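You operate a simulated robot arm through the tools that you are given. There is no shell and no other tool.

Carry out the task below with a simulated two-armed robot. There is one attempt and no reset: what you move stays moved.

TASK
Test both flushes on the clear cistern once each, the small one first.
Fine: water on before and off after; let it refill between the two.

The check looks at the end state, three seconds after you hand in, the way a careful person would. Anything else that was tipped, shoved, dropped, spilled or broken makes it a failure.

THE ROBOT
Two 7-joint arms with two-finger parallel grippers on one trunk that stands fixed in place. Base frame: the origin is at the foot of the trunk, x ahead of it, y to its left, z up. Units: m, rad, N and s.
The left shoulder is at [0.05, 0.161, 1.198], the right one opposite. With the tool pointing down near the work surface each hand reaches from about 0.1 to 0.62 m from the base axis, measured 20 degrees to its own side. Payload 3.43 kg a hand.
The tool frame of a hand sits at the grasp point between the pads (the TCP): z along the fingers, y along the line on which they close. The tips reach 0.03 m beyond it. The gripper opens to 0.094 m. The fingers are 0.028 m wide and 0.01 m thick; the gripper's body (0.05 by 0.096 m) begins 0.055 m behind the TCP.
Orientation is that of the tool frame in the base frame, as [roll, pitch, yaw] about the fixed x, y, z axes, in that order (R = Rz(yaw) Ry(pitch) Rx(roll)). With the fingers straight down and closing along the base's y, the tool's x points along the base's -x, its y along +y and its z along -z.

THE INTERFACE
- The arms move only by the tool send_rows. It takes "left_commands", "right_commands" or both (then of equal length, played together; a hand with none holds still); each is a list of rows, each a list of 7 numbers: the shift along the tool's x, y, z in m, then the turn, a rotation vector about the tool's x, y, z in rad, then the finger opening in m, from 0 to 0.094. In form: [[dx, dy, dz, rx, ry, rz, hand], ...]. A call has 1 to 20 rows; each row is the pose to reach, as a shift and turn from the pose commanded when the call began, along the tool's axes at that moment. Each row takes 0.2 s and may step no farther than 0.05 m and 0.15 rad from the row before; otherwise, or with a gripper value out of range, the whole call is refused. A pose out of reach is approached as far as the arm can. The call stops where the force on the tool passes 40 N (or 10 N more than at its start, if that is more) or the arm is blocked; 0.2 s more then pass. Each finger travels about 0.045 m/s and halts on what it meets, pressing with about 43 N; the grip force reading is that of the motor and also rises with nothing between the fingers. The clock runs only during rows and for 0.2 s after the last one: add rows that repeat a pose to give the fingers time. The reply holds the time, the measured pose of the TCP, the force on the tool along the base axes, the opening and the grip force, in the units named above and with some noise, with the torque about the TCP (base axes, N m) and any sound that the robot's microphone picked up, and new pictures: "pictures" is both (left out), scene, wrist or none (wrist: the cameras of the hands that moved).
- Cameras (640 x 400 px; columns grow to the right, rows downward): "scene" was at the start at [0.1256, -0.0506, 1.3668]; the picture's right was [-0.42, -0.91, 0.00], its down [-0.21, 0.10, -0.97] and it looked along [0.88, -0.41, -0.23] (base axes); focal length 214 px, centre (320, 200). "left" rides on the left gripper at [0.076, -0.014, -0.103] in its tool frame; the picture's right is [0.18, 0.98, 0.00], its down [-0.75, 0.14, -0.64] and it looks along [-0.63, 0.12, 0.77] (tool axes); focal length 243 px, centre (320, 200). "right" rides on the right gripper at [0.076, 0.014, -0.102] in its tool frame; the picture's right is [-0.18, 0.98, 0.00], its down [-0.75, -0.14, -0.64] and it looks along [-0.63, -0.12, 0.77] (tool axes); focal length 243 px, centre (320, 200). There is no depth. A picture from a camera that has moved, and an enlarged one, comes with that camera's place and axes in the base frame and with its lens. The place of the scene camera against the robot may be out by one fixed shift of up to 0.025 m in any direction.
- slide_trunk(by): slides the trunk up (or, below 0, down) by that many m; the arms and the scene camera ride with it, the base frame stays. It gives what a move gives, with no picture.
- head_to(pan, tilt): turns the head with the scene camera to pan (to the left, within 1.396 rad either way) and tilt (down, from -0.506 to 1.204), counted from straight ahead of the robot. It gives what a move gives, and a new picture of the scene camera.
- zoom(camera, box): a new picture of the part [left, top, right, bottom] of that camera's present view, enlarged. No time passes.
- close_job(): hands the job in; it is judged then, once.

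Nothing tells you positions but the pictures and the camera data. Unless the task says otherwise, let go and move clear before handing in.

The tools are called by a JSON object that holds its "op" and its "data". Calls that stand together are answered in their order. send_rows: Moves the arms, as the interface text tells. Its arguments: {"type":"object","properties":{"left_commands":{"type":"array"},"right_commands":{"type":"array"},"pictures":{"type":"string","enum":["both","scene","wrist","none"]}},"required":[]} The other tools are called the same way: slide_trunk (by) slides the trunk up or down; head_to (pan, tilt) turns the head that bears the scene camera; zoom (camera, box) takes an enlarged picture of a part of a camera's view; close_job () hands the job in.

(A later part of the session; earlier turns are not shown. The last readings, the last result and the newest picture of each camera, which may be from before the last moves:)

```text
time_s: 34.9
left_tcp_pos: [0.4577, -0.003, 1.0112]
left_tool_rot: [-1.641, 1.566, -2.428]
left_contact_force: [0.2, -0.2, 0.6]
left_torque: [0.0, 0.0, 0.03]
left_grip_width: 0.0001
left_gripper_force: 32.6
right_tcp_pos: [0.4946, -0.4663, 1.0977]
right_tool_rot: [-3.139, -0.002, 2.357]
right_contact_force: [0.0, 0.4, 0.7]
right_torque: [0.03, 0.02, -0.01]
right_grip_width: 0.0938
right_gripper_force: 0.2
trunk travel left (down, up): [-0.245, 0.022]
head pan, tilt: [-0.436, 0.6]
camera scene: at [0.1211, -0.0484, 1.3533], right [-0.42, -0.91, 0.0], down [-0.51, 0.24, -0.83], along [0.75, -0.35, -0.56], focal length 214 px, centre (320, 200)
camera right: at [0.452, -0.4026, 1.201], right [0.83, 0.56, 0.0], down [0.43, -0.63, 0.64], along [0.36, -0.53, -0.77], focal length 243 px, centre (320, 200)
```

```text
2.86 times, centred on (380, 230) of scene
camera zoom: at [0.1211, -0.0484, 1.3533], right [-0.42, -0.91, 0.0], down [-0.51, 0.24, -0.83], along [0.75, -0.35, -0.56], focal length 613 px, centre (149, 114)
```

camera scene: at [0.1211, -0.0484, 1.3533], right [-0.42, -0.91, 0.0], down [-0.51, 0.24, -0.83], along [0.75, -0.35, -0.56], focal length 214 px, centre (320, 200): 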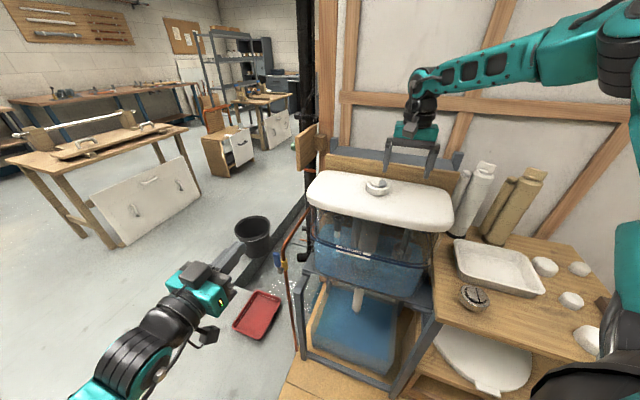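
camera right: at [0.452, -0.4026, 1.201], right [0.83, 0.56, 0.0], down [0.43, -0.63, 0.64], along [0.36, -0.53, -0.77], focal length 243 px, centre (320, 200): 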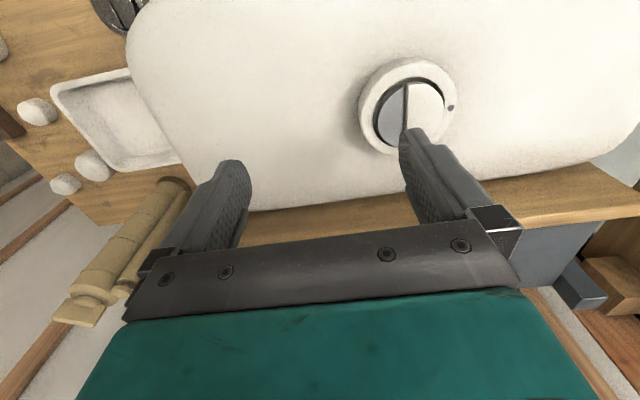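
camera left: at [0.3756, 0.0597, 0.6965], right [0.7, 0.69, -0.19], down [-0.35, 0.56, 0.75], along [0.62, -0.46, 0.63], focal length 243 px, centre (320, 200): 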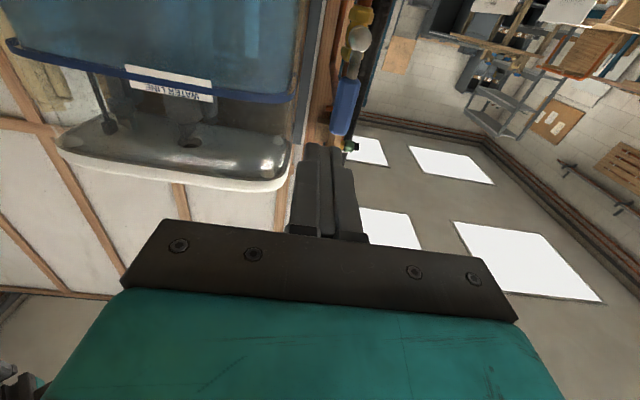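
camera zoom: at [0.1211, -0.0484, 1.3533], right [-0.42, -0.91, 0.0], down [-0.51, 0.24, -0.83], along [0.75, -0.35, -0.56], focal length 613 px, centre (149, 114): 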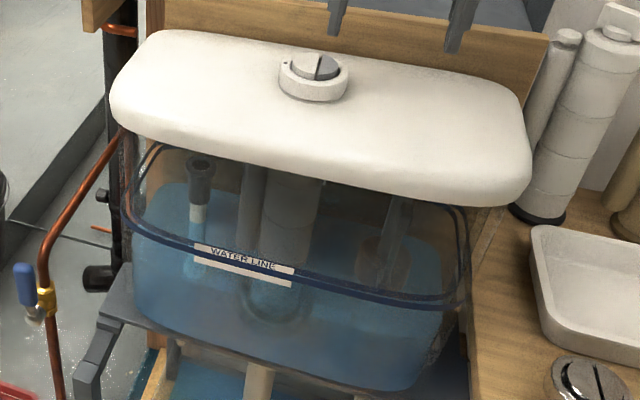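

The small flush worked: the level inside has dropped well below the line. I'll hold still and watch it refill.

{"op": "send_rows", "data": {"right_commands": [[0, 0, -0.01, 0, 0, 0, 0.094], [0, 0, -0.02, 0, 0, 0, 0.094], [0, 0, -0.02, 0, 0, 0, 0.094], [0, 0, -0.02, 0, 0, 0, 0.094], [0, 0, -0.02, 0, 0, 0, 0.094], [0, 0, -0.02, 0, 0, 0, 0.094], [0, 0, -0.02, 0, 0, 0, 0.094], [0, 0, -0.02, 0, 0, 0, 0.094], [0, 0, -0.02, 0, 0, 0, 0.094], [0, 0, -0.02, 0, 0, 0, 0.094]], "pictures": "none"}}

{"op": "zoom", "data": {"camera": "scene", "box": [300, 160, 460, 300]}}

{"op": "zoom", "data": {"camera": "scene", "box": [290, 260, 440, 390]}}

```text
time_s: 37.0
left_tcp_pos: [0.4574, -0.0031, 1.0124]
left_tool_rot: [-1.671, 1.568, -2.464]
left_contact_force: [-0.6, 0.0, 0.6]
left_torque: [0.01, -0.02, 0.03]
left_grip_width: 0.0001
left_gripper_force: 33.0
right_tcp_pos: [0.494, -0.4668, 1.1186]
right_tool_rot: [-3.141, -0.001, 2.356]
right_contact_force: [0.2, -0.2, 0.1]
right_torque: [-0.03, 0.0, 0.0]
right_grip_width: 0.094
right_gripper_force: 0.1
trunk travel left (down, up): [-0.245, 0.022]
head pan, tilt: [-0.436, 0.6]
```

```text
2.86 times, centred on (380, 230) of scene
camera zoom: at [0.1211, -0.0486, 1.3534], right [-0.42, -0.91, 0.0], down [-0.51, 0.24, -0.83], along [0.75, -0.35, -0.56], focal length 613 px, centre (149, 114)
```

zoom: 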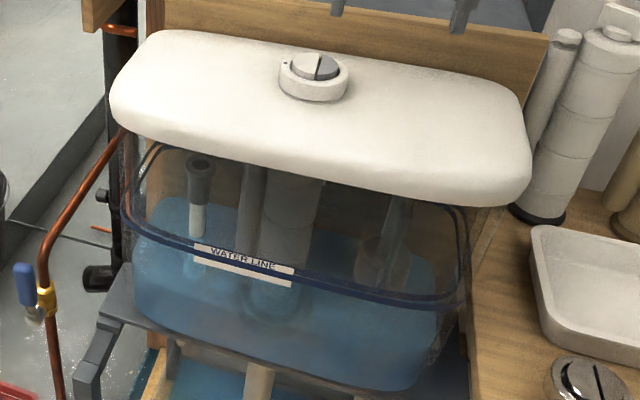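

```text
3.08 times, centred on (365, 325) of scene
camera zoom: at [0.1211, -0.0486, 1.3534], right [-0.42, -0.91, 0.0], down [-0.51, 0.24, -0.83], along [0.75, -0.35, -0.56], focal length 660 px, centre (182, -185)
```

zoom: 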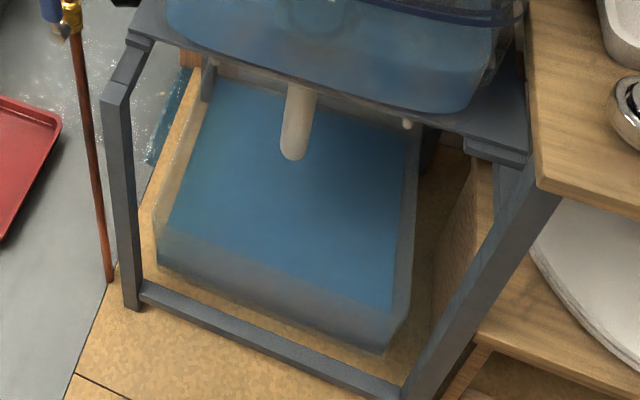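

The level is a little lower still, so the flush was finishing. I'll wait several seconds and check again.

{"op": "send_rows", "data": {"right_commands": [[0, 0, 0, 0, 0, 0, 0.094], [0, 0, 0, 0, 0, 0, 0.094], [0, 0, 0, 0, 0, 0, 0.094], [0, 0, 0, 0, 0, 0, 0.094], [0, 0, 0, 0, 0, 0, 0.094], [0, 0, 0, 0, 0, 0, 0.094], [0, 0, 0, 0, 0, 0, 0.094], [0, 0, 0, 0, 0, 0, 0.094], [0, 0, 0, 0, 0, 0, 0.094], [0, 0, 0, 0, 0, 0, 0.094], [0, 0, 0, 0, 0, 0, 0.094], [0, 0, 0, 0, 0, 0, 0.094], [0, 0, 0, 0, 0, 0, 0.094], [0, 0, 0, 0, 0, 0, 0.094], [0, 0, 0, 0, 0, 0, 0.094]], "pictures": "none"}}

{"op": "zoom", "data": {"camera": "scene", "box": [300, 160, 460, 300]}}

```text
time_s: 40.2
left_tcp_pos: [0.4579, -0.0034, 1.0115]
left_tool_rot: [-1.668, 1.567, -2.458]
left_contact_force: [-1.3, -0.5, -0.3]
left_torque: [0.0, 0.02, -0.04]
left_grip_width: 0.0
left_gripper_force: 33.5
right_tcp_pos: [0.4953, -0.4673, 1.1186]
right_tool_rot: [3.141, -0.001, 2.356]
right_contact_force: [0.8, -0.1, 0.6]
right_torque: [0.02, -0.02, 0.02]
right_grip_width: 0.0938
right_gripper_force: 0.0
trunk travel left (down, up): [-0.245, 0.022]
head pan, tilt: [-0.436, 0.6]
```

```text
2.86 times, centred on (380, 230) of scene
camera zoom: at [0.1211, -0.0486, 1.3534], right [-0.42, -0.91, 0.0], down [-0.51, 0.24, -0.83], along [0.75, -0.35, -0.56], focal length 613 px, centre (149, 114)
```

zoom: 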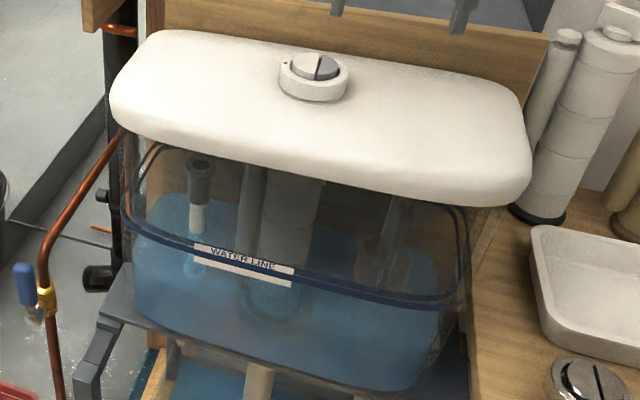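

The level has begun to rise again slowly, so the refill is running. I'll keep waiting.

{"op": "send_rows", "data": {"right_commands": [[0, 0, 0, 0, 0, 0, 0.094], [0, 0, 0, 0, 0, 0, 0.094], [0, 0, 0, 0, 0, 0, 0.094], [0, 0, 0, 0, 0, 0, 0.094], [0, 0, 0, 0, 0, 0, 0.094], [0, 0, 0, 0, 0, 0, 0.094], [0, 0, 0, 0, 0, 0, 0.094], [0, 0, 0, 0, 0, 0, 0.094], [0, 0, 0, 0, 0, 0, 0.094], [0, 0, 0, 0, 0, 0, 0.094], [0, 0, 0, 0, 0, 0, 0.094], [0, 0, 0, 0, 0, 0, 0.094], [0, 0, 0, 0, 0, 0, 0.094], [0, 0, 0, 0, 0, 0, 0.094], [0, 0, 0, 0, 0, 0, 0.094], [0, 0, 0, 0, 0, 0, 0.094], [0, 0, 0, 0, 0, 0, 0.094], [0, 0, 0, 0, 0, 0, 0.094], [0, 0, 0, 0, 0, 0, 0.094], [0, 0, 0, 0, 0, 0, 0.094]], "pictures": "none"}}

{"op": "send_rows", "data": {"right_commands": [[0, 0, 0, 0, 0, 0, 0.094], [0, 0, 0, 0, 0, 0, 0.094], [0, 0, 0, 0, 0, 0, 0.094], [0, 0, 0, 0, 0, 0, 0.094], [0, 0, 0, 0, 0, 0, 0.094], [0, 0, 0, 0, 0, 0, 0.094], [0, 0, 0, 0, 0, 0, 0.094], [0, 0, 0, 0, 0, 0, 0.094], [0, 0, 0, 0, 0, 0, 0.094], [0, 0, 0, 0, 0, 0, 0.094], [0, 0, 0, 0, 0, 0, 0.094], [0, 0, 0, 0, 0, 0, 0.094], [0, 0, 0, 0, 0, 0, 0.094], [0, 0, 0, 0, 0, 0, 0.094], [0, 0, 0, 0, 0, 0, 0.094], [0, 0, 0, 0, 0, 0, 0.094], [0, 0, 0, 0, 0, 0, 0.094], [0, 0, 0, 0, 0, 0, 0.094], [0, 0, 0, 0, 0, 0, 0.094], [0, 0, 0, 0, 0, 0, 0.094]], "pictures": "none"}}

{"op": "zoom", "data": {"camera": "scene", "box": [300, 160, 460, 300]}}

```text
time_s: 44.5
left_tcp_pos: [0.458, -0.0028, 1.0113]
left_tool_rot: [-1.66, 1.567, -2.453]
left_contact_force: [0.0, -0.1, 0.4]
left_torque: [0.01, 0.0, 0.0]
left_grip_width: 0.0001
left_gripper_force: 33.3
right_tcp_pos: [0.4962, -0.4661, 1.1193]
right_tool_rot: [3.141, -0.001, 2.354]
right_contact_force: [-0.3, -0.2, -0.6]
right_torque: [0.0, -0.03, -0.01]
right_grip_width: 0.0942
right_gripper_force: 0.1
trunk travel left (down, up): [-0.245, 0.022]
head pan, tilt: [-0.436, 0.6]
```

```text
time_s: 48.6
left_tcp_pos: [0.4563, -0.0034, 1.0115]
left_tool_rot: [-1.669, 1.568, -2.462]
left_contact_force: [0.2, 0.9, 0.5]
left_torque: [-0.01, -0.01, 0.01]
left_grip_width: 0.0002
left_gripper_force: 33.2
right_tcp_pos: [0.4948, -0.4666, 1.1179]
right_tool_rot: [3.141, 0.0, 2.356]
right_contact_force: [0.2, 0.2, -0.1]
right_torque: [-0.05, 0.03, -0.03]
right_grip_width: 0.094
right_gripper_force: 0.0
trunk travel left (down, up): [-0.245, 0.022]
head pan, tilt: [-0.436, 0.6]
```

```text
2.86 times, centred on (380, 230) of scene
camera zoom: at [0.1211, -0.0486, 1.3534], right [-0.42, -0.91, 0.0], down [-0.51, 0.24, -0.83], along [0.75, -0.35, -0.56], focal length 613 px, centre (149, 114)
```

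zoom: 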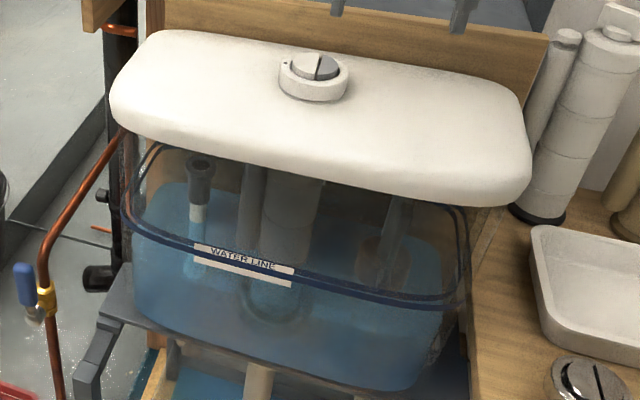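

The level is climbing steadily but is still below the line. I'll wait on.

{"op": "send_rows", "data": {"right_commands": [[0, 0, 0, 0, 0, 0, 0.094], [0, 0, 0, 0, 0, 0, 0.094], [0, 0, 0, 0, 0, 0, 0.094], [0, 0, 0, 0, 0, 0, 0.094], [0, 0, 0, 0, 0, 0, 0.094], [0, 0, 0, 0, 0, 0, 0.094], [0, 0, 0, 0, 0, 0, 0.094], [0, 0, 0, 0, 0, 0, 0.094], [0, 0, 0, 0, 0, 0, 0.094], [0, 0, 0, 0, 0, 0, 0.094], [0, 0, 0, 0, 0, 0, 0.094], [0, 0, 0, 0, 0, 0, 0.094], [0, 0, 0, 0, 0, 0, 0.094], [0, 0, 0, 0, 0, 0, 0.094], [0, 0, 0, 0, 0, 0, 0.094], [0, 0, 0, 0, 0, 0, 0.094], [0, 0, 0, 0, 0, 0, 0.094], [0, 0, 0, 0, 0, 0, 0.094], [0, 0, 0, 0, 0, 0, 0.094], [0, 0, 0, 0, 0, 0, 0.094]], "pictures": "none"}}

{"op": "send_rows", "data": {"right_commands": [[0, 0, 0, 0, 0, 0, 0.094], [0, 0, 0, 0, 0, 0, 0.094], [0, 0, 0, 0, 0, 0, 0.094], [0, 0, 0, 0, 0, 0, 0.094], [0, 0, 0, 0, 0, 0, 0.094], [0, 0, 0, 0, 0, 0, 0.094], [0, 0, 0, 0, 0, 0, 0.094], [0, 0, 0, 0, 0, 0, 0.094], [0, 0, 0, 0, 0, 0, 0.094], [0, 0, 0, 0, 0, 0, 0.094], [0, 0, 0, 0, 0, 0, 0.094], [0, 0, 0, 0, 0, 0, 0.094], [0, 0, 0, 0, 0, 0, 0.094], [0, 0, 0, 0, 0, 0, 0.094], [0, 0, 0, 0, 0, 0, 0.094], [0, 0, 0, 0, 0, 0, 0.094], [0, 0, 0, 0, 0, 0, 0.094], [0, 0, 0, 0, 0, 0, 0.094], [0, 0, 0, 0, 0, 0, 0.094], [0, 0, 0, 0, 0, 0, 0.094]], "pictures": "none"}}

{"op": "send_rows", "data": {"right_commands": [[0, 0, 0, 0, 0, 0, 0.094], [0, 0, 0, 0, 0, 0, 0.094], [0, 0, 0, 0, 0, 0, 0.094], [0, 0, 0, 0, 0, 0, 0.094], [0, 0, 0, 0, 0, 0, 0.094], [0, 0, 0, 0, 0, 0, 0.094], [0, 0, 0, 0, 0, 0, 0.094], [0, 0, 0, 0, 0, 0, 0.094], [0, 0, 0, 0, 0, 0, 0.094], [0, 0, 0, 0, 0, 0, 0.094], [0, 0, 0, 0, 0, 0, 0.094], [0, 0, 0, 0, 0, 0, 0.094], [0, 0, 0, 0, 0, 0, 0.094], [0, 0, 0, 0, 0, 0, 0.094], [0, 0, 0, 0, 0, 0, 0.094], [0, 0, 0, 0, 0, 0, 0.094], [0, 0, 0, 0, 0, 0, 0.094], [0, 0, 0, 0, 0, 0, 0.094], [0, 0, 0, 0, 0, 0, 0.094], [0, 0, 0, 0, 0, 0, 0.094]], "pictures": "none"}}

{"op": "zoom", "data": {"camera": "scene", "box": [300, 160, 460, 300]}}

```text
time_s: 52.9
left_tcp_pos: [0.4576, -0.0036, 1.0123]
left_tool_rot: [-1.67, 1.567, -2.46]
left_contact_force: [0.5, 0.3, 0.4]
left_torque: [0.02, 0.04, 0.02]
left_grip_width: 0.0
left_gripper_force: 33.1
right_tcp_pos: [0.4954, -0.4659, 1.1181]
right_tool_rot: [-3.141, 0.0, 2.357]
right_contact_force: [-0.2, 0.5, 1.2]
right_torque: [0.04, 0.03, -0.01]
right_grip_width: 0.0939
right_gripper_force: 0.1
trunk travel left (down, up): [-0.245, 0.022]
head pan, tilt: [-0.436, 0.6]
```

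```text
time_s: 57.0
left_tcp_pos: [0.4578, -0.003, 1.011]
left_tool_rot: [-1.659, 1.569, -2.45]
left_contact_force: [0.2, 0.2, -0.5]
left_torque: [-0.03, 0.0, 0.03]
left_grip_width: 0.0001
left_gripper_force: 33.5
right_tcp_pos: [0.4957, -0.4659, 1.1167]
right_tool_rot: [3.14, 0.001, 2.357]
right_contact_force: [0.7, 1.2, 0.1]
right_torque: [-0.02, 0.02, 0.03]
right_grip_width: 0.0942
right_gripper_force: 0.2
trunk travel left (down, up): [-0.245, 0.022]
head pan, tilt: [-0.436, 0.6]
```

```text
time_s: 61.2
left_tcp_pos: [0.4569, -0.0035, 1.0114]
left_tool_rot: [-1.667, 1.567, -2.46]
left_contact_force: [0.2, -0.6, 0.3]
left_torque: [0.01, -0.01, 0.01]
left_grip_width: 0.0001
left_gripper_force: 32.8
right_tcp_pos: [0.4952, -0.4652, 1.1181]
right_tool_rot: [-3.14, 0.0, 2.356]
right_contact_force: [0.8, -0.1, 0.9]
right_torque: [0.01, -0.01, 0.01]
right_grip_width: 0.0939
right_gripper_force: 0.0
trunk travel left (down, up): [-0.245, 0.022]
head pan, tilt: [-0.436, 0.6]
```

```text
2.86 times, centred on (380, 230) of scene
camera zoom: at [0.1211, -0.0486, 1.3534], right [-0.42, -0.91, 0.0], down [-0.51, 0.24, -0.83], along [0.75, -0.35, -0.56], focal length 613 px, centre (149, 114)
```

zoom: 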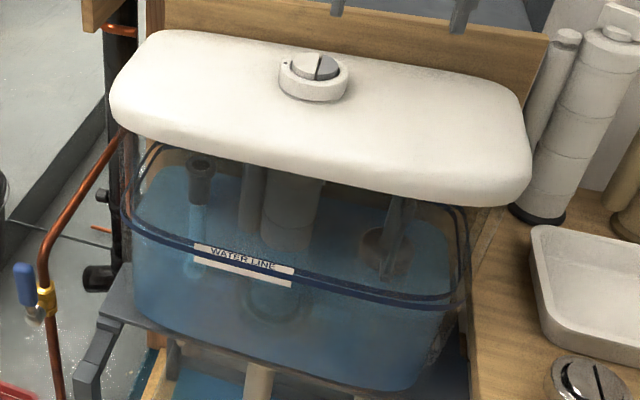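

The level is nearly at the line. I'll give it more time.

{"op": "send_rows", "data": {"right_commands": [[0, 0, 0, 0, 0, 0, 0.094], [0, 0, 0, 0, 0, 0, 0.094], [0, 0, 0, 0, 0, 0, 0.094], [0, 0, 0, 0, 0, 0, 0.094], [0, 0, 0, 0, 0, 0, 0.094], [0, 0, 0, 0, 0, 0, 0.094], [0, 0, 0, 0, 0, 0, 0.094], [0, 0, 0, 0, 0, 0, 0.094], [0, 0, 0, 0, 0, 0, 0.094], [0, 0, 0, 0, 0, 0, 0.094], [0, 0, 0, 0, 0, 0, 0.094], [0, 0, 0, 0, 0, 0, 0.094], [0, 0, 0, 0, 0, 0, 0.094], [0, 0, 0, 0, 0, 0, 0.094], [0, 0, 0, 0, 0, 0, 0.094], [0, 0, 0, 0, 0, 0, 0.094], [0, 0, 0, 0, 0, 0, 0.094], [0, 0, 0, 0, 0, 0, 0.094], [0, 0, 0, 0, 0, 0, 0.094], [0, 0, 0, 0, 0, 0, 0.094]], "pictures": "none"}}

{"op": "send_rows", "data": {"right_commands": [[0, 0, 0, 0, 0, 0, 0.094], [0, 0, 0, 0, 0, 0, 0.094], [0, 0, 0, 0, 0, 0, 0.094], [0, 0, 0, 0, 0, 0, 0.094], [0, 0, 0, 0, 0, 0, 0.094], [0, 0, 0, 0, 0, 0, 0.094], [0, 0, 0, 0, 0, 0, 0.094], [0, 0, 0, 0, 0, 0, 0.094], [0, 0, 0, 0, 0, 0, 0.094], [0, 0, 0, 0, 0, 0, 0.094], [0, 0, 0, 0, 0, 0, 0.094], [0, 0, 0, 0, 0, 0, 0.094], [0, 0, 0, 0, 0, 0, 0.094], [0, 0, 0, 0, 0, 0, 0.094], [0, 0, 0, 0, 0, 0, 0.094], [0, 0, 0, 0, 0, 0, 0.094], [0, 0, 0, 0, 0, 0, 0.094], [0, 0, 0, 0, 0, 0, 0.094], [0, 0, 0, 0, 0, 0, 0.094], [0, 0, 0, 0, 0, 0, 0.094]], "pictures": "none"}}

{"op": "zoom", "data": {"camera": "scene", "box": [300, 160, 460, 300]}}

{"op": "send_rows", "data": {"right_commands": [[0, 0, 0, 0, 0, 0, 0.094], [0, 0, 0, 0, 0, 0, 0.094], [0, 0, 0, 0, 0, 0, 0.094], [0, 0, 0, 0, 0, 0, 0.094], [0, 0, 0, 0, 0, 0, 0.094], [0, 0, 0, 0, 0, 0, 0.094], [0, 0, 0, 0, 0, 0, 0.094], [0, 0, 0, 0, 0, 0, 0.094], [0, 0, 0, 0, 0, 0, 0.094], [0, 0, 0, 0, 0, 0, 0.094], [0, 0, 0, 0, 0, 0, 0.094], [0, 0, 0, 0, 0, 0, 0.094], [0, 0, 0, 0, 0, 0, 0.094], [0, 0, 0, 0, 0, 0, 0.094], [0, 0, 0, 0, 0, 0, 0.094], [0, 0, 0, 0, 0, 0, 0.094], [0, 0, 0, 0, 0, 0, 0.094], [0, 0, 0, 0, 0, 0, 0.094], [0, 0, 0, 0, 0, 0, 0.094], [0, 0, 0, 0, 0, 0, 0.094]], "pictures": "none"}}

{"op": "zoom", "data": {"camera": "scene", "box": [300, 160, 460, 300]}}

```text
time_s: 65.5
left_tcp_pos: [0.457, -0.0035, 1.0109]
left_tool_rot: [-1.673, 1.568, -2.464]
left_contact_force: [0.7, -0.3, -0.2]
left_torque: [-0.02, 0.01, -0.02]
left_grip_width: 0.0
left_gripper_force: 32.9
right_tcp_pos: [0.4964, -0.4668, 1.118]
right_tool_rot: [-3.14, 0.001, 2.357]
right_contact_force: [0.6, 0.3, 0.2]
right_torque: [-0.04, -0.02, 0.02]
right_grip_width: 0.094
right_gripper_force: 0.0
trunk travel left (down, up): [-0.245, 0.022]
head pan, tilt: [-0.436, 0.6]
```

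```text
time_s: 69.7
left_tcp_pos: [0.4572, -0.0027, 1.0124]
left_tool_rot: [-1.666, 1.567, -2.456]
left_contact_force: [0.5, -0.7, 0.2]
left_torque: [-0.01, -0.03, -0.03]
left_grip_width: 0.0
left_gripper_force: 32.9
right_tcp_pos: [0.4961, -0.4658, 1.1185]
right_tool_rot: [3.141, 0.0, 2.356]
right_contact_force: [-0.3, 0.0, -0.1]
right_torque: [-0.01, -0.02, -0.01]
right_grip_width: 0.0941
right_gripper_force: 0.0
trunk travel left (down, up): [-0.245, 0.022]
head pan, tilt: [-0.436, 0.6]
```

```text
2.86 times, centred on (380, 230) of scene
camera zoom: at [0.1211, -0.0486, 1.3534], right [-0.42, -0.91, 0.0], down [-0.51, 0.24, -0.83], along [0.75, -0.35, -0.56], focal length 613 px, centre (149, 114)
```

zoom: 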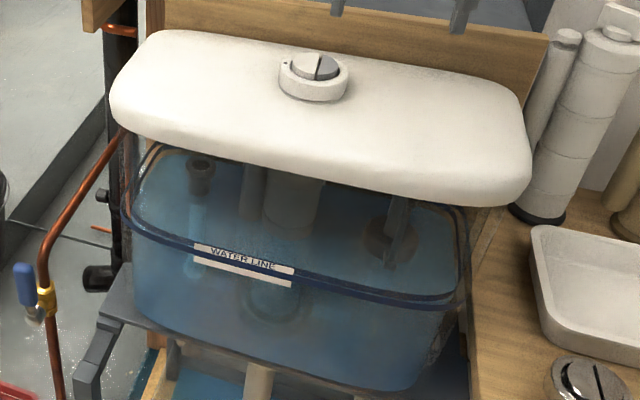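

```text
time_s: 73.8
left_tcp_pos: [0.4571, -0.0027, 1.0124]
left_tool_rot: [-1.663, 1.568, -2.454]
left_contact_force: [0.0, 0.8, -0.2]
left_torque: [0.0, 0.02, 0.0]
left_grip_width: 0.0001
left_gripper_force: 33.1
right_tcp_pos: [0.4956, -0.4664, 1.1192]
right_tool_rot: [-3.141, 0.0, 2.355]
right_contact_force: [0.7, 0.5, 0.0]
right_torque: [-0.03, -0.03, -0.03]
right_grip_width: 0.094
right_gripper_force: 0.0
trunk travel left (down, up): [-0.245, 0.022]
head pan, tilt: [-0.436, 0.6]
```

```text
2.86 times, centred on (380, 230) of scene
camera zoom: at [0.1211, -0.0486, 1.3534], right [-0.42, -0.91, 0.0], down [-0.51, 0.24, -0.83], along [0.75, -0.35, -0.56], focal length 613 px, centre (149, 114)
```

zoom: 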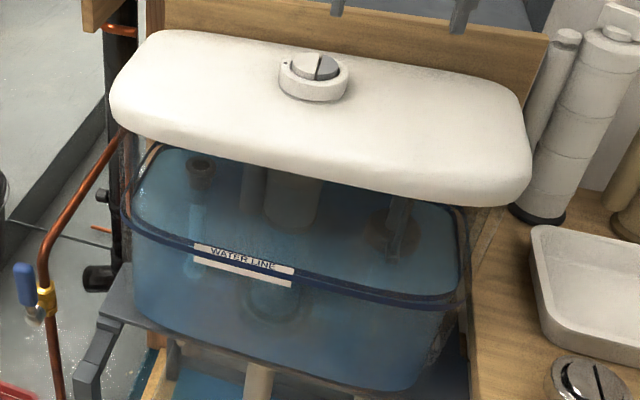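

The surface is about at the band now. I'll wait until it stops changing, comparing close-ups.

{"op": "zoom", "data": {"camera": "scene", "box": [328, 190, 368, 225]}}

{"op": "send_rows", "data": {"right_commands": [[0, 0, 0, 0, 0, 0, 0.094], [0, 0, 0, 0, 0, 0, 0.094], [0, 0, 0, 0, 0, 0, 0.094], [0, 0, 0, 0, 0, 0, 0.094], [0, 0, 0, 0, 0, 0, 0.094], [0, 0, 0, 0, 0, 0, 0.094], [0, 0, 0, 0, 0, 0, 0.094], [0, 0, 0, 0, 0, 0, 0.094], [0, 0, 0, 0, 0, 0, 0.094], [0, 0, 0, 0, 0, 0, 0.094], [0, 0, 0, 0, 0, 0, 0.094], [0, 0, 0, 0, 0, 0, 0.094], [0, 0, 0, 0, 0, 0, 0.094], [0, 0, 0, 0, 0, 0, 0.094], [0, 0, 0, 0, 0, 0, 0.094], [0, 0, 0, 0, 0, 0, 0.094], [0, 0, 0, 0, 0, 0, 0.094], [0, 0, 0, 0, 0, 0, 0.094], [0, 0, 0, 0, 0, 0, 0.094], [0, 0, 0, 0, 0, 0, 0.094]], "pictures": "none"}}

{"op": "send_rows", "data": {"right_commands": [[0, 0, 0, 0, 0, 0, 0.094], [0, 0, 0, 0, 0, 0, 0.094], [0, 0, 0, 0, 0, 0, 0.094], [0, 0, 0, 0, 0, 0, 0.094], [0, 0, 0, 0, 0, 0, 0.094], [0, 0, 0, 0, 0, 0, 0.094], [0, 0, 0, 0, 0, 0, 0.094], [0, 0, 0, 0, 0, 0, 0.094], [0, 0, 0, 0, 0, 0, 0.094], [0, 0, 0, 0, 0, 0, 0.094], [0, 0, 0, 0, 0, 0, 0.094], [0, 0, 0, 0, 0, 0, 0.094], [0, 0, 0, 0, 0, 0, 0.094], [0, 0, 0, 0, 0, 0, 0.094], [0, 0, 0, 0, 0, 0, 0.094], [0, 0, 0, 0, 0, 0, 0.094], [0, 0, 0, 0, 0, 0, 0.094], [0, 0, 0, 0, 0, 0, 0.094], [0, 0, 0, 0, 0, 0, 0.094], [0, 0, 0, 0, 0, 0, 0.094]], "pictures": "none"}}

{"op": "zoom", "data": {"camera": "scene", "box": [328, 190, 368, 225]}}

{"op": "zoom", "data": {"camera": "scene", "box": [300, 160, 460, 300]}}

```text
11.43 times, centred on (348, 208) of scene
camera zoom: at [0.1211, -0.0486, 1.3534], right [-0.42, -0.91, 0.0], down [-0.51, 0.24, -0.83], along [0.75, -0.35, -0.56], focal length 2451 px, centre (0, 114)
```

zoom: 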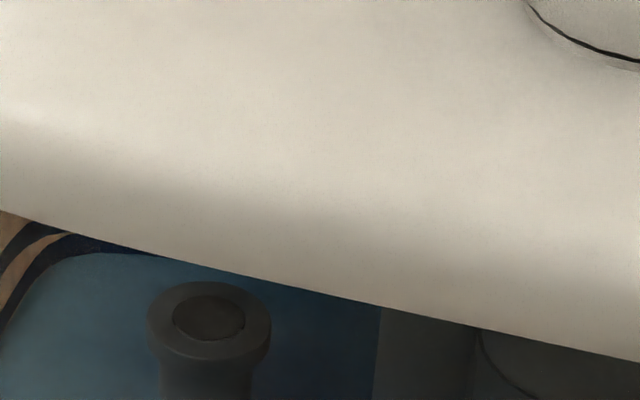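

```text
time_s: 78.0
left_tcp_pos: [0.4584, -0.0035, 1.0122]
left_tool_rot: [-1.669, 1.567, -2.461]
left_contact_force: [-0.4, 0.2, 0.2]
left_torque: [-0.01, 0.0, 0.01]
left_grip_width: 0.0
left_gripper_force: 32.6
right_tcp_pos: [0.4954, -0.4667, 1.1195]
right_tool_rot: [-3.141, 0.0, 2.356]
right_contact_force: [0.7, 0.8, 1.5]
right_torque: [-0.01, -0.02, -0.01]
right_grip_width: 0.0941
right_gripper_force: 0.1
trunk travel left (down, up): [-0.245, 0.022]
head pan, tilt: [-0.436, 0.6]
```

```text
time_s: 82.2
left_tcp_pos: [0.4574, -0.0025, 1.0121]
left_tool_rot: [-1.672, 1.568, -2.461]
left_contact_force: [-0.4, -0.7, -1.0]
left_torque: [-0.02, -0.01, -0.01]
left_grip_width: 0.0001
left_gripper_force: 33.0
right_tcp_pos: [0.4959, -0.4668, 1.1182]
right_tool_rot: [3.139, -0.001, 2.356]
right_contact_force: [-0.3, -0.4, 0.3]
right_torque: [0.0, 0.03, -0.05]
right_grip_width: 0.0937
right_gripper_force: 0.0
trunk travel left (down, up): [-0.245, 0.022]
head pan, tilt: [-0.436, 0.6]
```

```text
11.43 times, centred on (348, 208) of scene
camera zoom: at [0.1211, -0.0486, 1.3534], right [-0.42, -0.91, 0.0], down [-0.51, 0.24, -0.83], along [0.75, -0.35, -0.56], focal length 2451 px, centre (0, 114)
```

zoom: 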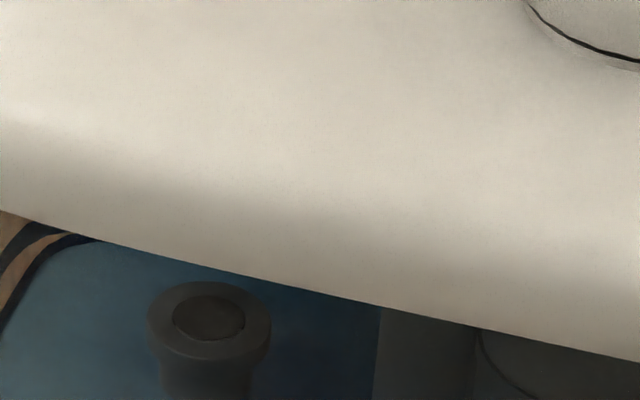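

```text
2.86 times, centred on (380, 230) of scene
camera zoom: at [0.1211, -0.0486, 1.3534], right [-0.42, -0.91, 0.0], down [-0.51, 0.24, -0.83], along [0.75, -0.35, -0.56], focal length 613 px, centre (149, 114)
```

zoom: 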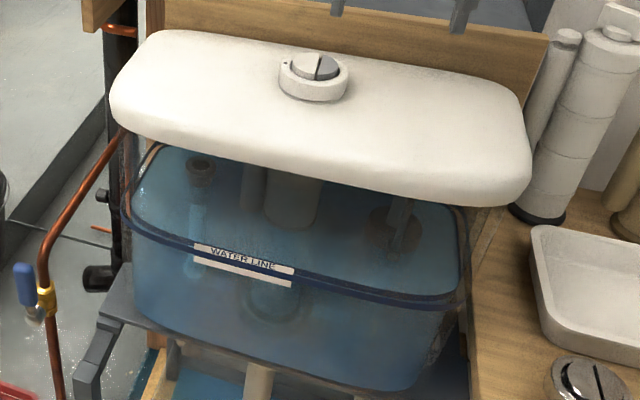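

It rose a touch more in those eight seconds. I'll wait further until two close-ups agree.

{"op": "send_rows", "data": {"right_commands": [[0, 0, 0, 0, 0, 0, 0.094], [0, 0, 0, 0, 0, 0, 0.094], [0, 0, 0, 0, 0, 0, 0.094], [0, 0, 0, 0, 0, 0, 0.094], [0, 0, 0, 0, 0, 0, 0.094], [0, 0, 0, 0, 0, 0, 0.094], [0, 0, 0, 0, 0, 0, 0.094], [0, 0, 0, 0, 0, 0, 0.094], [0, 0, 0, 0, 0, 0, 0.094], [0, 0, 0, 0, 0, 0, 0.094], [0, 0, 0, 0, 0, 0, 0.094], [0, 0, 0, 0, 0, 0, 0.094], [0, 0, 0, 0, 0, 0, 0.094], [0, 0, 0, 0, 0, 0, 0.094], [0, 0, 0, 0, 0, 0, 0.094], [0, 0, 0, 0, 0, 0, 0.094], [0, 0, 0, 0, 0, 0, 0.094], [0, 0, 0, 0, 0, 0, 0.094], [0, 0, 0, 0, 0, 0, 0.094], [0, 0, 0, 0, 0, 0, 0.094]], "pictures": "none"}}

{"op": "zoom", "data": {"camera": "scene", "box": [320, 205, 360, 240]}}

{"op": "send_rows", "data": {"right_commands": [[0, 0, 0, 0, 0, 0, 0.094], [0, 0, 0, 0, 0, 0, 0.094], [0, 0, 0, 0, 0, 0, 0.094], [0, 0, 0, 0, 0, 0, 0.094], [0, 0, 0, 0, 0, 0, 0.094], [0, 0, 0, 0, 0, 0, 0.094], [0, 0, 0, 0, 0, 0, 0.094], [0, 0, 0, 0, 0, 0, 0.094], [0, 0, 0, 0, 0, 0, 0.094], [0, 0, 0, 0, 0, 0, 0.094], [0, 0, 0, 0, 0, 0, 0.094], [0, 0, 0, 0, 0, 0, 0.094], [0, 0, 0, 0, 0, 0, 0.094], [0, 0, 0, 0, 0, 0, 0.094], [0, 0, 0, 0, 0, 0, 0.094], [0, 0, 0, 0, 0, 0, 0.094], [0, 0, 0, 0, 0, 0, 0.094], [0, 0, 0, 0, 0, 0, 0.094], [0, 0, 0, 0, 0, 0, 0.094], [0, 0, 0, 0, 0, 0, 0.094]], "pictures": "none"}}

{"op": "zoom", "data": {"camera": "scene", "box": [320, 205, 360, 240]}}

{"op": "zoom", "data": {"camera": "scene", "box": [380, 210, 420, 245]}}

```text
time_s: 86.5
left_tcp_pos: [0.4565, -0.0032, 1.0108]
left_tool_rot: [-1.661, 1.567, -2.453]
left_contact_force: [-0.4, 0.9, 0.7]
left_torque: [0.02, -0.04, 0.01]
left_grip_width: 0.0
left_gripper_force: 33.5
right_tcp_pos: [0.495, -0.4651, 1.1185]
right_tool_rot: [3.14, 0.001, 2.356]
right_contact_force: [0.0, 0.5, -0.2]
right_torque: [-0.05, 0.01, 0.02]
right_grip_width: 0.0941
right_gripper_force: 0.0
trunk travel left (down, up): [-0.245, 0.022]
head pan, tilt: [-0.436, 0.6]
```

```text
11.43 times, centred on (340, 222) of scene
camera zoom: at [0.1211, -0.0486, 1.3534], right [-0.42, -0.91, 0.0], down [-0.51, 0.24, -0.83], along [0.75, -0.35, -0.56], focal length 2451 px, centre (91, -57)
```

zoom: 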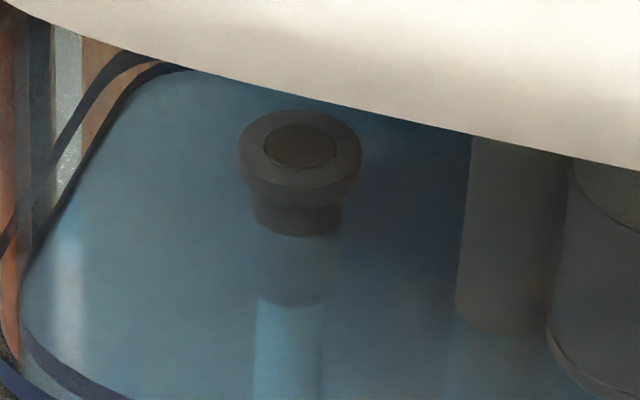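

```text
time_s: 90.7
left_tcp_pos: [0.4576, -0.0044, 1.0101]
left_tool_rot: [-1.663, 1.567, -2.453]
left_contact_force: [0.0, 0.6, 0.3]
left_torque: [0.01, -0.04, -0.01]
left_grip_width: 0.0
left_gripper_force: 33.0
right_tcp_pos: [0.4947, -0.4669, 1.1171]
right_tool_rot: [-3.14, -0.001, 2.358]
right_contact_force: [0.0, 1.0, 0.4]
right_torque: [-0.01, 0.0, -0.02]
right_grip_width: 0.0938
right_gripper_force: 0.1
trunk travel left (down, up): [-0.245, 0.022]
head pan, tilt: [-0.436, 0.6]
```

```text
11.43 times, centred on (340, 222) of scene
camera zoom: at [0.1211, -0.0486, 1.3534], right [-0.42, -0.91, 0.0], down [-0.51, 0.24, -0.83], along [0.75, -0.35, -0.56], focal length 2451 px, centre (91, -57)
```

zoom: 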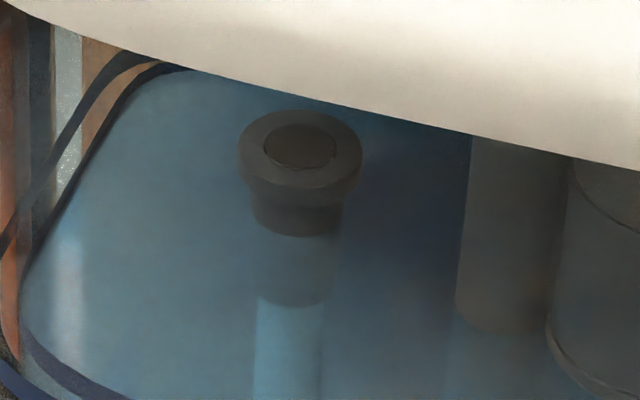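

```text
11.43 times, centred on (400, 228) of scene
camera zoom: at [0.1211, -0.0486, 1.3534], right [-0.42, -0.91, 0.0], down [-0.51, 0.24, -0.83], along [0.75, -0.35, -0.56], focal length 2451 px, centre (-594, -114)
```

zoom: 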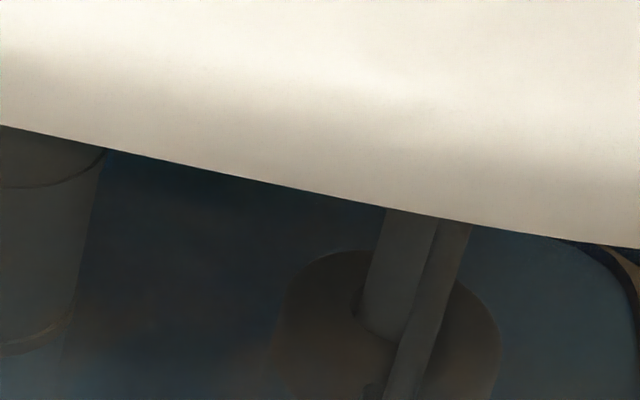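

Two close-ups four seconds apart match, so the tank has refilled to its line. Now I'll shift the same finger 24 mm over to the larger white half and come down just above it.

{"op": "send_rows", "data": {"right_commands": [[0, 0.012, 0, 0, 0, 0, 0.094], [0, 0.0243, 0, 0, 0, 0, 0.094], [0, 0.0243, 0.02, 0, 0, 0, 0.094], [0, 0.0243, 0.04, 0, 0, 0, 0.094], [0, 0.0243, 0.05, 0, 0, 0, 0.094]], "pictures": "both"}}

{"op": "zoom", "data": {"camera": "right", "box": [330, 60, 460, 190]}}

{"op": "zoom", "data": {"camera": "scene", "box": [360, 165, 400, 200]}}

```text
time_s: 91.8
left_tcp_pos: [0.4565, -0.0036, 1.0105]
left_tool_rot: [-1.681, 1.567, -2.47]
left_contact_force: [0.1, 0.1, -0.4]
left_torque: [0.01, 0.0, -0.01]
left_grip_width: 0.0001
left_gripper_force: 32.6
right_tcp_pos: [0.5109, -0.4509, 1.0674]
right_tool_rot: [3.141, 0.001, 2.357]
right_contact_force: [-0.4, 0.0, -0.3]
right_torque: [0.02, 0.0, 0.02]
right_grip_width: 0.0941
right_gripper_force: 0.0
trunk travel left (down, up): [-0.245, 0.022]
head pan, tilt: [-0.436, 0.6]
camera scene: at [0.1211, -0.0486, 1.3534], right [-0.42, -0.91, 0.0], down [-0.51, 0.24, -0.83], along [0.75, -0.35, -0.56], focal length 214 px, centre (320, 200)
camera right: at [0.4684, -0.388, 1.1702], right [0.83, 0.56, 0.0], down [0.43, -0.63, 0.64], along [0.36, -0.53, -0.77], focal length 243 px, centre (320, 200)
```

scene: 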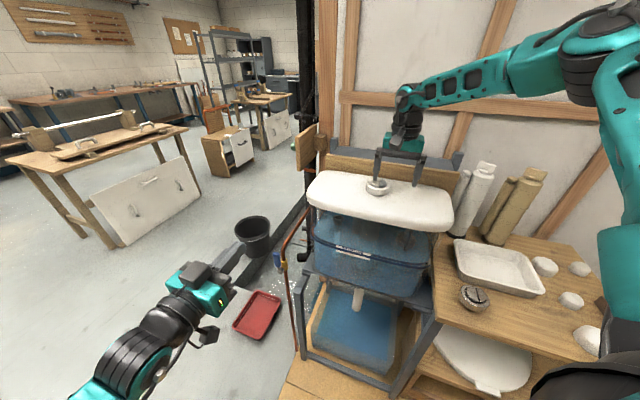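
right: 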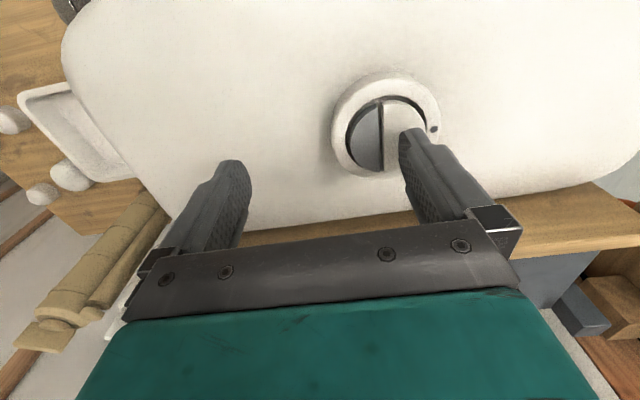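

```text
3.08 times, centred on (395, 125) of right
camera zoom: at [0.4684, -0.388, 1.1702], right [0.83, 0.56, 0.0], down [0.43, -0.63, 0.64], along [0.36, -0.53, -0.77], focal length 746 px, centre (89, 431)
```

zoom: 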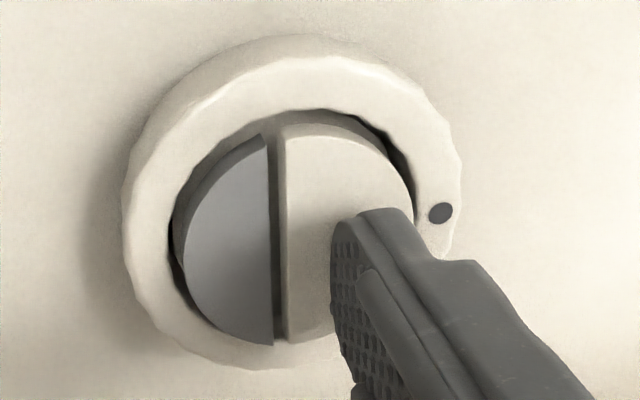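

```text
11.43 times, centred on (380, 182) of scene
camera zoom: at [0.1211, -0.0486, 1.3534], right [-0.42, -0.91, 0.0], down [-0.51, 0.24, -0.83], along [0.75, -0.35, -0.56], focal length 2451 px, centre (-366, 400)
```

zoom: 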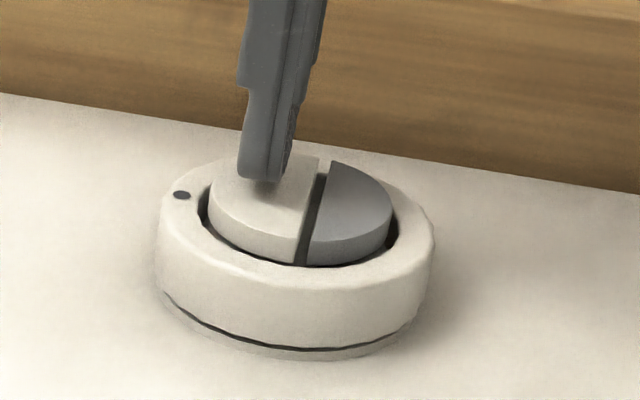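

The finger hangs over the white half, clear of the grey. I'll shift it 2 mm toward the middle of the white half and press once about 1 cm, releasing at once.

{"op": "send_rows", "data": {"right_commands": [[0, -0.002, 0, 0, 0, 0, 0.094], [0, -0.002, 0.005, 0, 0, 0, 0.094], [0, -0.002, 0.01, 0, 0, 0, 0.094], [0, -0.002, 0.014, 0, 0, 0, 0.094], [0, -0.002, 0.018, 0, 0, 0, 0.094], [0, -0.002, 0.018, 0, 0, 0, 0.094], [0, -0.002, 0.008, 0, 0, 0, 0.094], [0, -0.002, -0.02, 0, 0, 0, 0.094], [0, -0.002, -0.05, 0, 0, 0, 0.094]], "pictures": "both"}}

{"op": "zoom", "data": {"camera": "scene", "box": [300, 160, 460, 300]}}

```text
time_s: 93.8
left_tcp_pos: [0.4574, -0.0026, 1.0123]
left_tool_rot: [-1.61, 1.568, -2.399]
left_contact_force: [0.0, 0.5, 0.1]
left_torque: [-0.01, -0.01, 0.0]
left_grip_width: 0.0
left_gripper_force: 32.9
right_tcp_pos: [0.5111, -0.45, 1.1174]
right_tool_rot: [3.142, 0.001, 2.356]
right_contact_force: [0.1, -0.4, 0.2]
right_torque: [0.01, 0.0, -0.02]
right_grip_width: 0.0941
right_gripper_force: 0.0
trunk travel left (down, up): [-0.245, 0.022]
head pan, tilt: [-0.436, 0.6]
camera scene: at [0.121, -0.0484, 1.3533], right [-0.42, -0.91, 0.0], down [-0.51, 0.24, -0.83], along [0.75, -0.35, -0.56], focal length 214 px, centre (320, 200)
camera right: at [0.4669, -0.3862, 1.2197], right [0.82, 0.57, 0.0], down [0.43, -0.63, 0.64], along [0.36, -0.53, -0.77], focal length 243 px, centre (320, 200)
```

scene: 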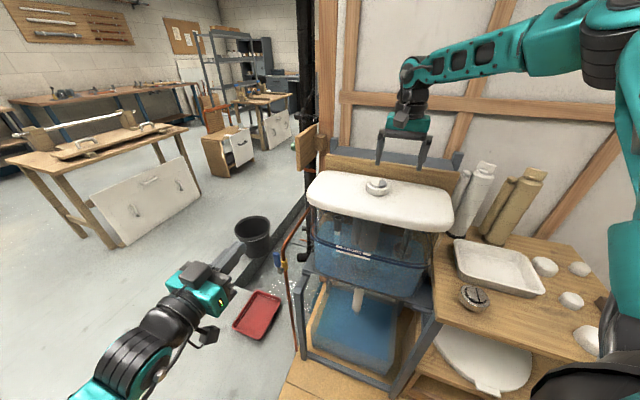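
right: 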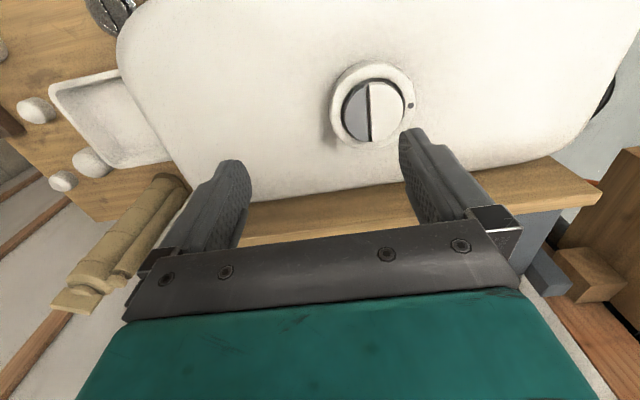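

```text
2.86 times, centred on (380, 230) of scene
camera zoom: at [0.121, -0.0484, 1.3533], right [-0.42, -0.91, 0.0], down [-0.51, 0.24, -0.83], along [0.75, -0.35, -0.56], focal length 613 px, centre (149, 114)
```

zoom: 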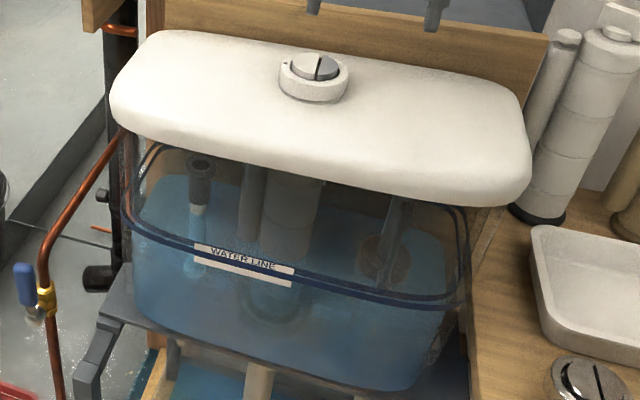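

The big flush has started and the level is falling. I'll lift the right hand clear and keep watching the tank.

{"op": "send_rows", "data": {"right_commands": [[0.0, 0, -0.03, 0, 0, 0, 0.094], [0.0, 0, -0.06, 0, 0, 0, 0.094], [0.02, 0, -0.09, 0, 0, 0, 0.094], [0.05, 0, -0.11, 0, 0, 0, 0.094], [0.08, 0, -0.12, 0, 0, 0, 0.094], [0.08, 0, -0.12, 0, 0, 0, 0.094], [0.08, 0, -0.12, 0, 0, 0, 0.094], [0.08, 0, -0.12, 0, 0, 0, 0.094], [0.08, 0, -0.12, 0, 0, 0, 0.094], [0.08, 0, -0.12, 0, 0, 0, 0.094]], "pictures": "scene"}}

{"op": "zoom", "data": {"camera": "scene", "box": [300, 160, 460, 300]}}

{"op": "zoom", "data": {"camera": "scene", "box": [290, 260, 440, 390]}}

```text
time_s: 96.0
left_tcp_pos: [0.4568, -0.0031, 1.0116]
left_tool_rot: [-1.674, 1.568, -2.464]
left_contact_force: [-0.2, -0.3, -0.7]
left_torque: [0.02, 0.01, 0.04]
left_grip_width: 0.0002
left_gripper_force: 32.8
right_tcp_pos: [0.457, -0.3944, 1.234]
right_tool_rot: [3.141, 0.0, 2.355]
right_contact_force: [0.2, -0.5, 0.4]
right_torque: [-0.01, -0.01, 0.04]
right_grip_width: 0.0941
right_gripper_force: 0.2
trunk travel left (down, up): [-0.245, 0.022]
head pan, tilt: [-0.436, 0.6]
camera scene: at [0.1211, -0.0486, 1.3534], right [-0.42, -0.91, 0.0], down [-0.51, 0.24, -0.83], along [0.75, -0.35, -0.56], focal length 214 px, centre (320, 200)
```

scene: 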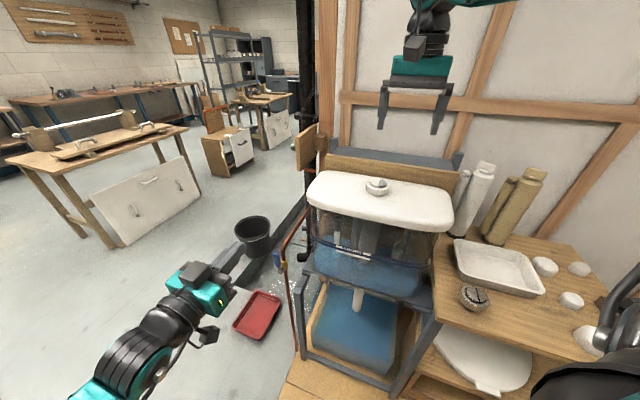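

```text
2.86 times, centred on (380, 230) of scene
camera zoom: at [0.1211, -0.0486, 1.3534], right [-0.42, -0.91, 0.0], down [-0.51, 0.24, -0.83], along [0.75, -0.35, -0.56], focal length 613 px, centre (149, 114)
```

zoom: 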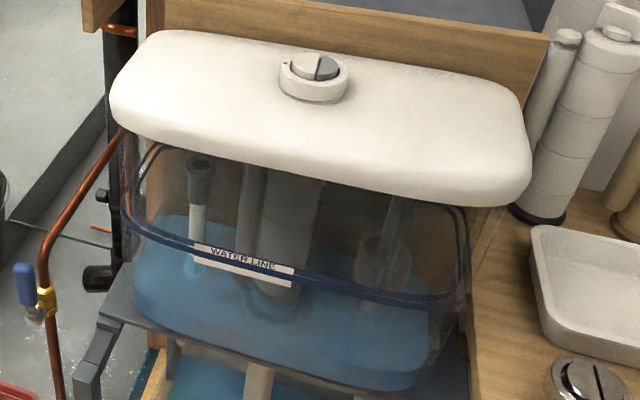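

```text
3.08 times, centred on (365, 325) of scene
camera zoom: at [0.1211, -0.0486, 1.3534], right [-0.42, -0.91, 0.0], down [-0.51, 0.24, -0.83], along [0.75, -0.35, -0.56], focal length 660 px, centre (182, -185)
```

zoom: 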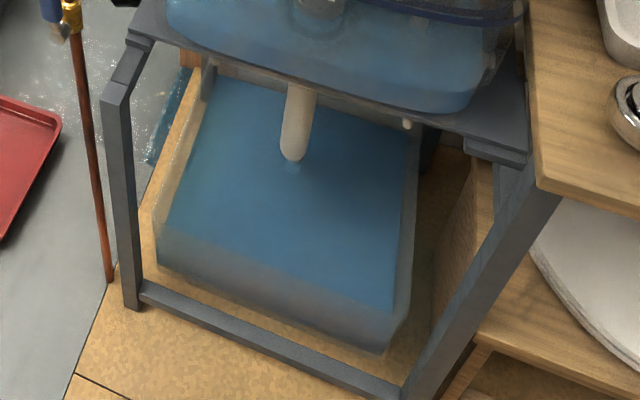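

The level has fallen lower than after the small flush, which confirms which button is which. I'll park the right hand back at its starting place while the tank refills.

{"op": "send_rows", "data": {"right_commands": [[0.032, -0.0067, -0.02, 0, 0, -0.0785, 0.094], [0.064, -0.0133, -0.04, 0, 0, -0.157, 0.094], [0.096, -0.02, -0.06, 0, 0, -0.2355, 0.094], [0.128, -0.0266, -0.08, 0, 0, -0.314, 0.094], [0.16, -0.0333, -0.1, 0, 0, -0.3925, 0.094], [0.192, -0.04, -0.115, 0, 0, -0.471, 0.094], [0.224, -0.0466, -0.13, 0, 0, -0.5495, 0.094], [0.256, -0.0532, -0.14, 0, 0, -0.628, 0.094], [0.288, -0.06, -0.144, 0, 0, -0.7065, 0.094], [0.3196, -0.0665, -0.144, 0, 0, -0.785, 0.094]], "pictures": "scene"}}

{"op": "zoom", "data": {"camera": "scene", "box": [300, 160, 460, 300]}}

```text
time_s: 98.2
left_tcp_pos: [0.4574, -0.0037, 1.0114]
left_tool_rot: [-1.559, 1.568, -2.351]
left_contact_force: [-0.2, 0.3, 0.0]
left_torque: [-0.01, 0.01, 0.01]
left_grip_width: 0.0001
left_gripper_force: 32.8
right_tcp_pos: [0.1788, -0.2175, 1.3833]
right_tool_rot: [3.141, 0.001, 3.141]
right_contact_force: [0.1, 0.3, 0.4]
right_torque: [0.04, 0.01, 0.03]
right_grip_width: 0.0939
right_gripper_force: 0.1
trunk travel left (down, up): [-0.245, 0.022]
head pan, tilt: [-0.436, 0.6]
camera scene: at [0.1208, -0.0483, 1.3535], right [-0.42, -0.91, 0.0], down [-0.51, 0.24, -0.83], along [0.75, -0.35, -0.56], focal length 214 px, centre (320, 200)
```

scene: 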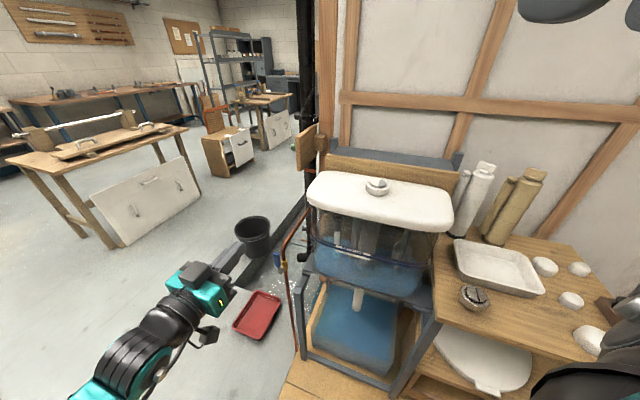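

```text
2.86 times, centred on (380, 230) of scene
camera zoom: at [0.1208, -0.0483, 1.3535], right [-0.42, -0.91, 0.0], down [-0.51, 0.24, -0.83], along [0.75, -0.35, -0.56], focal length 613 px, centre (149, 114)
```

zoom: 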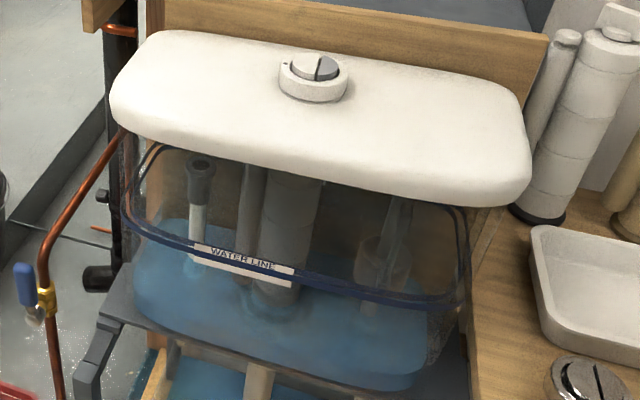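

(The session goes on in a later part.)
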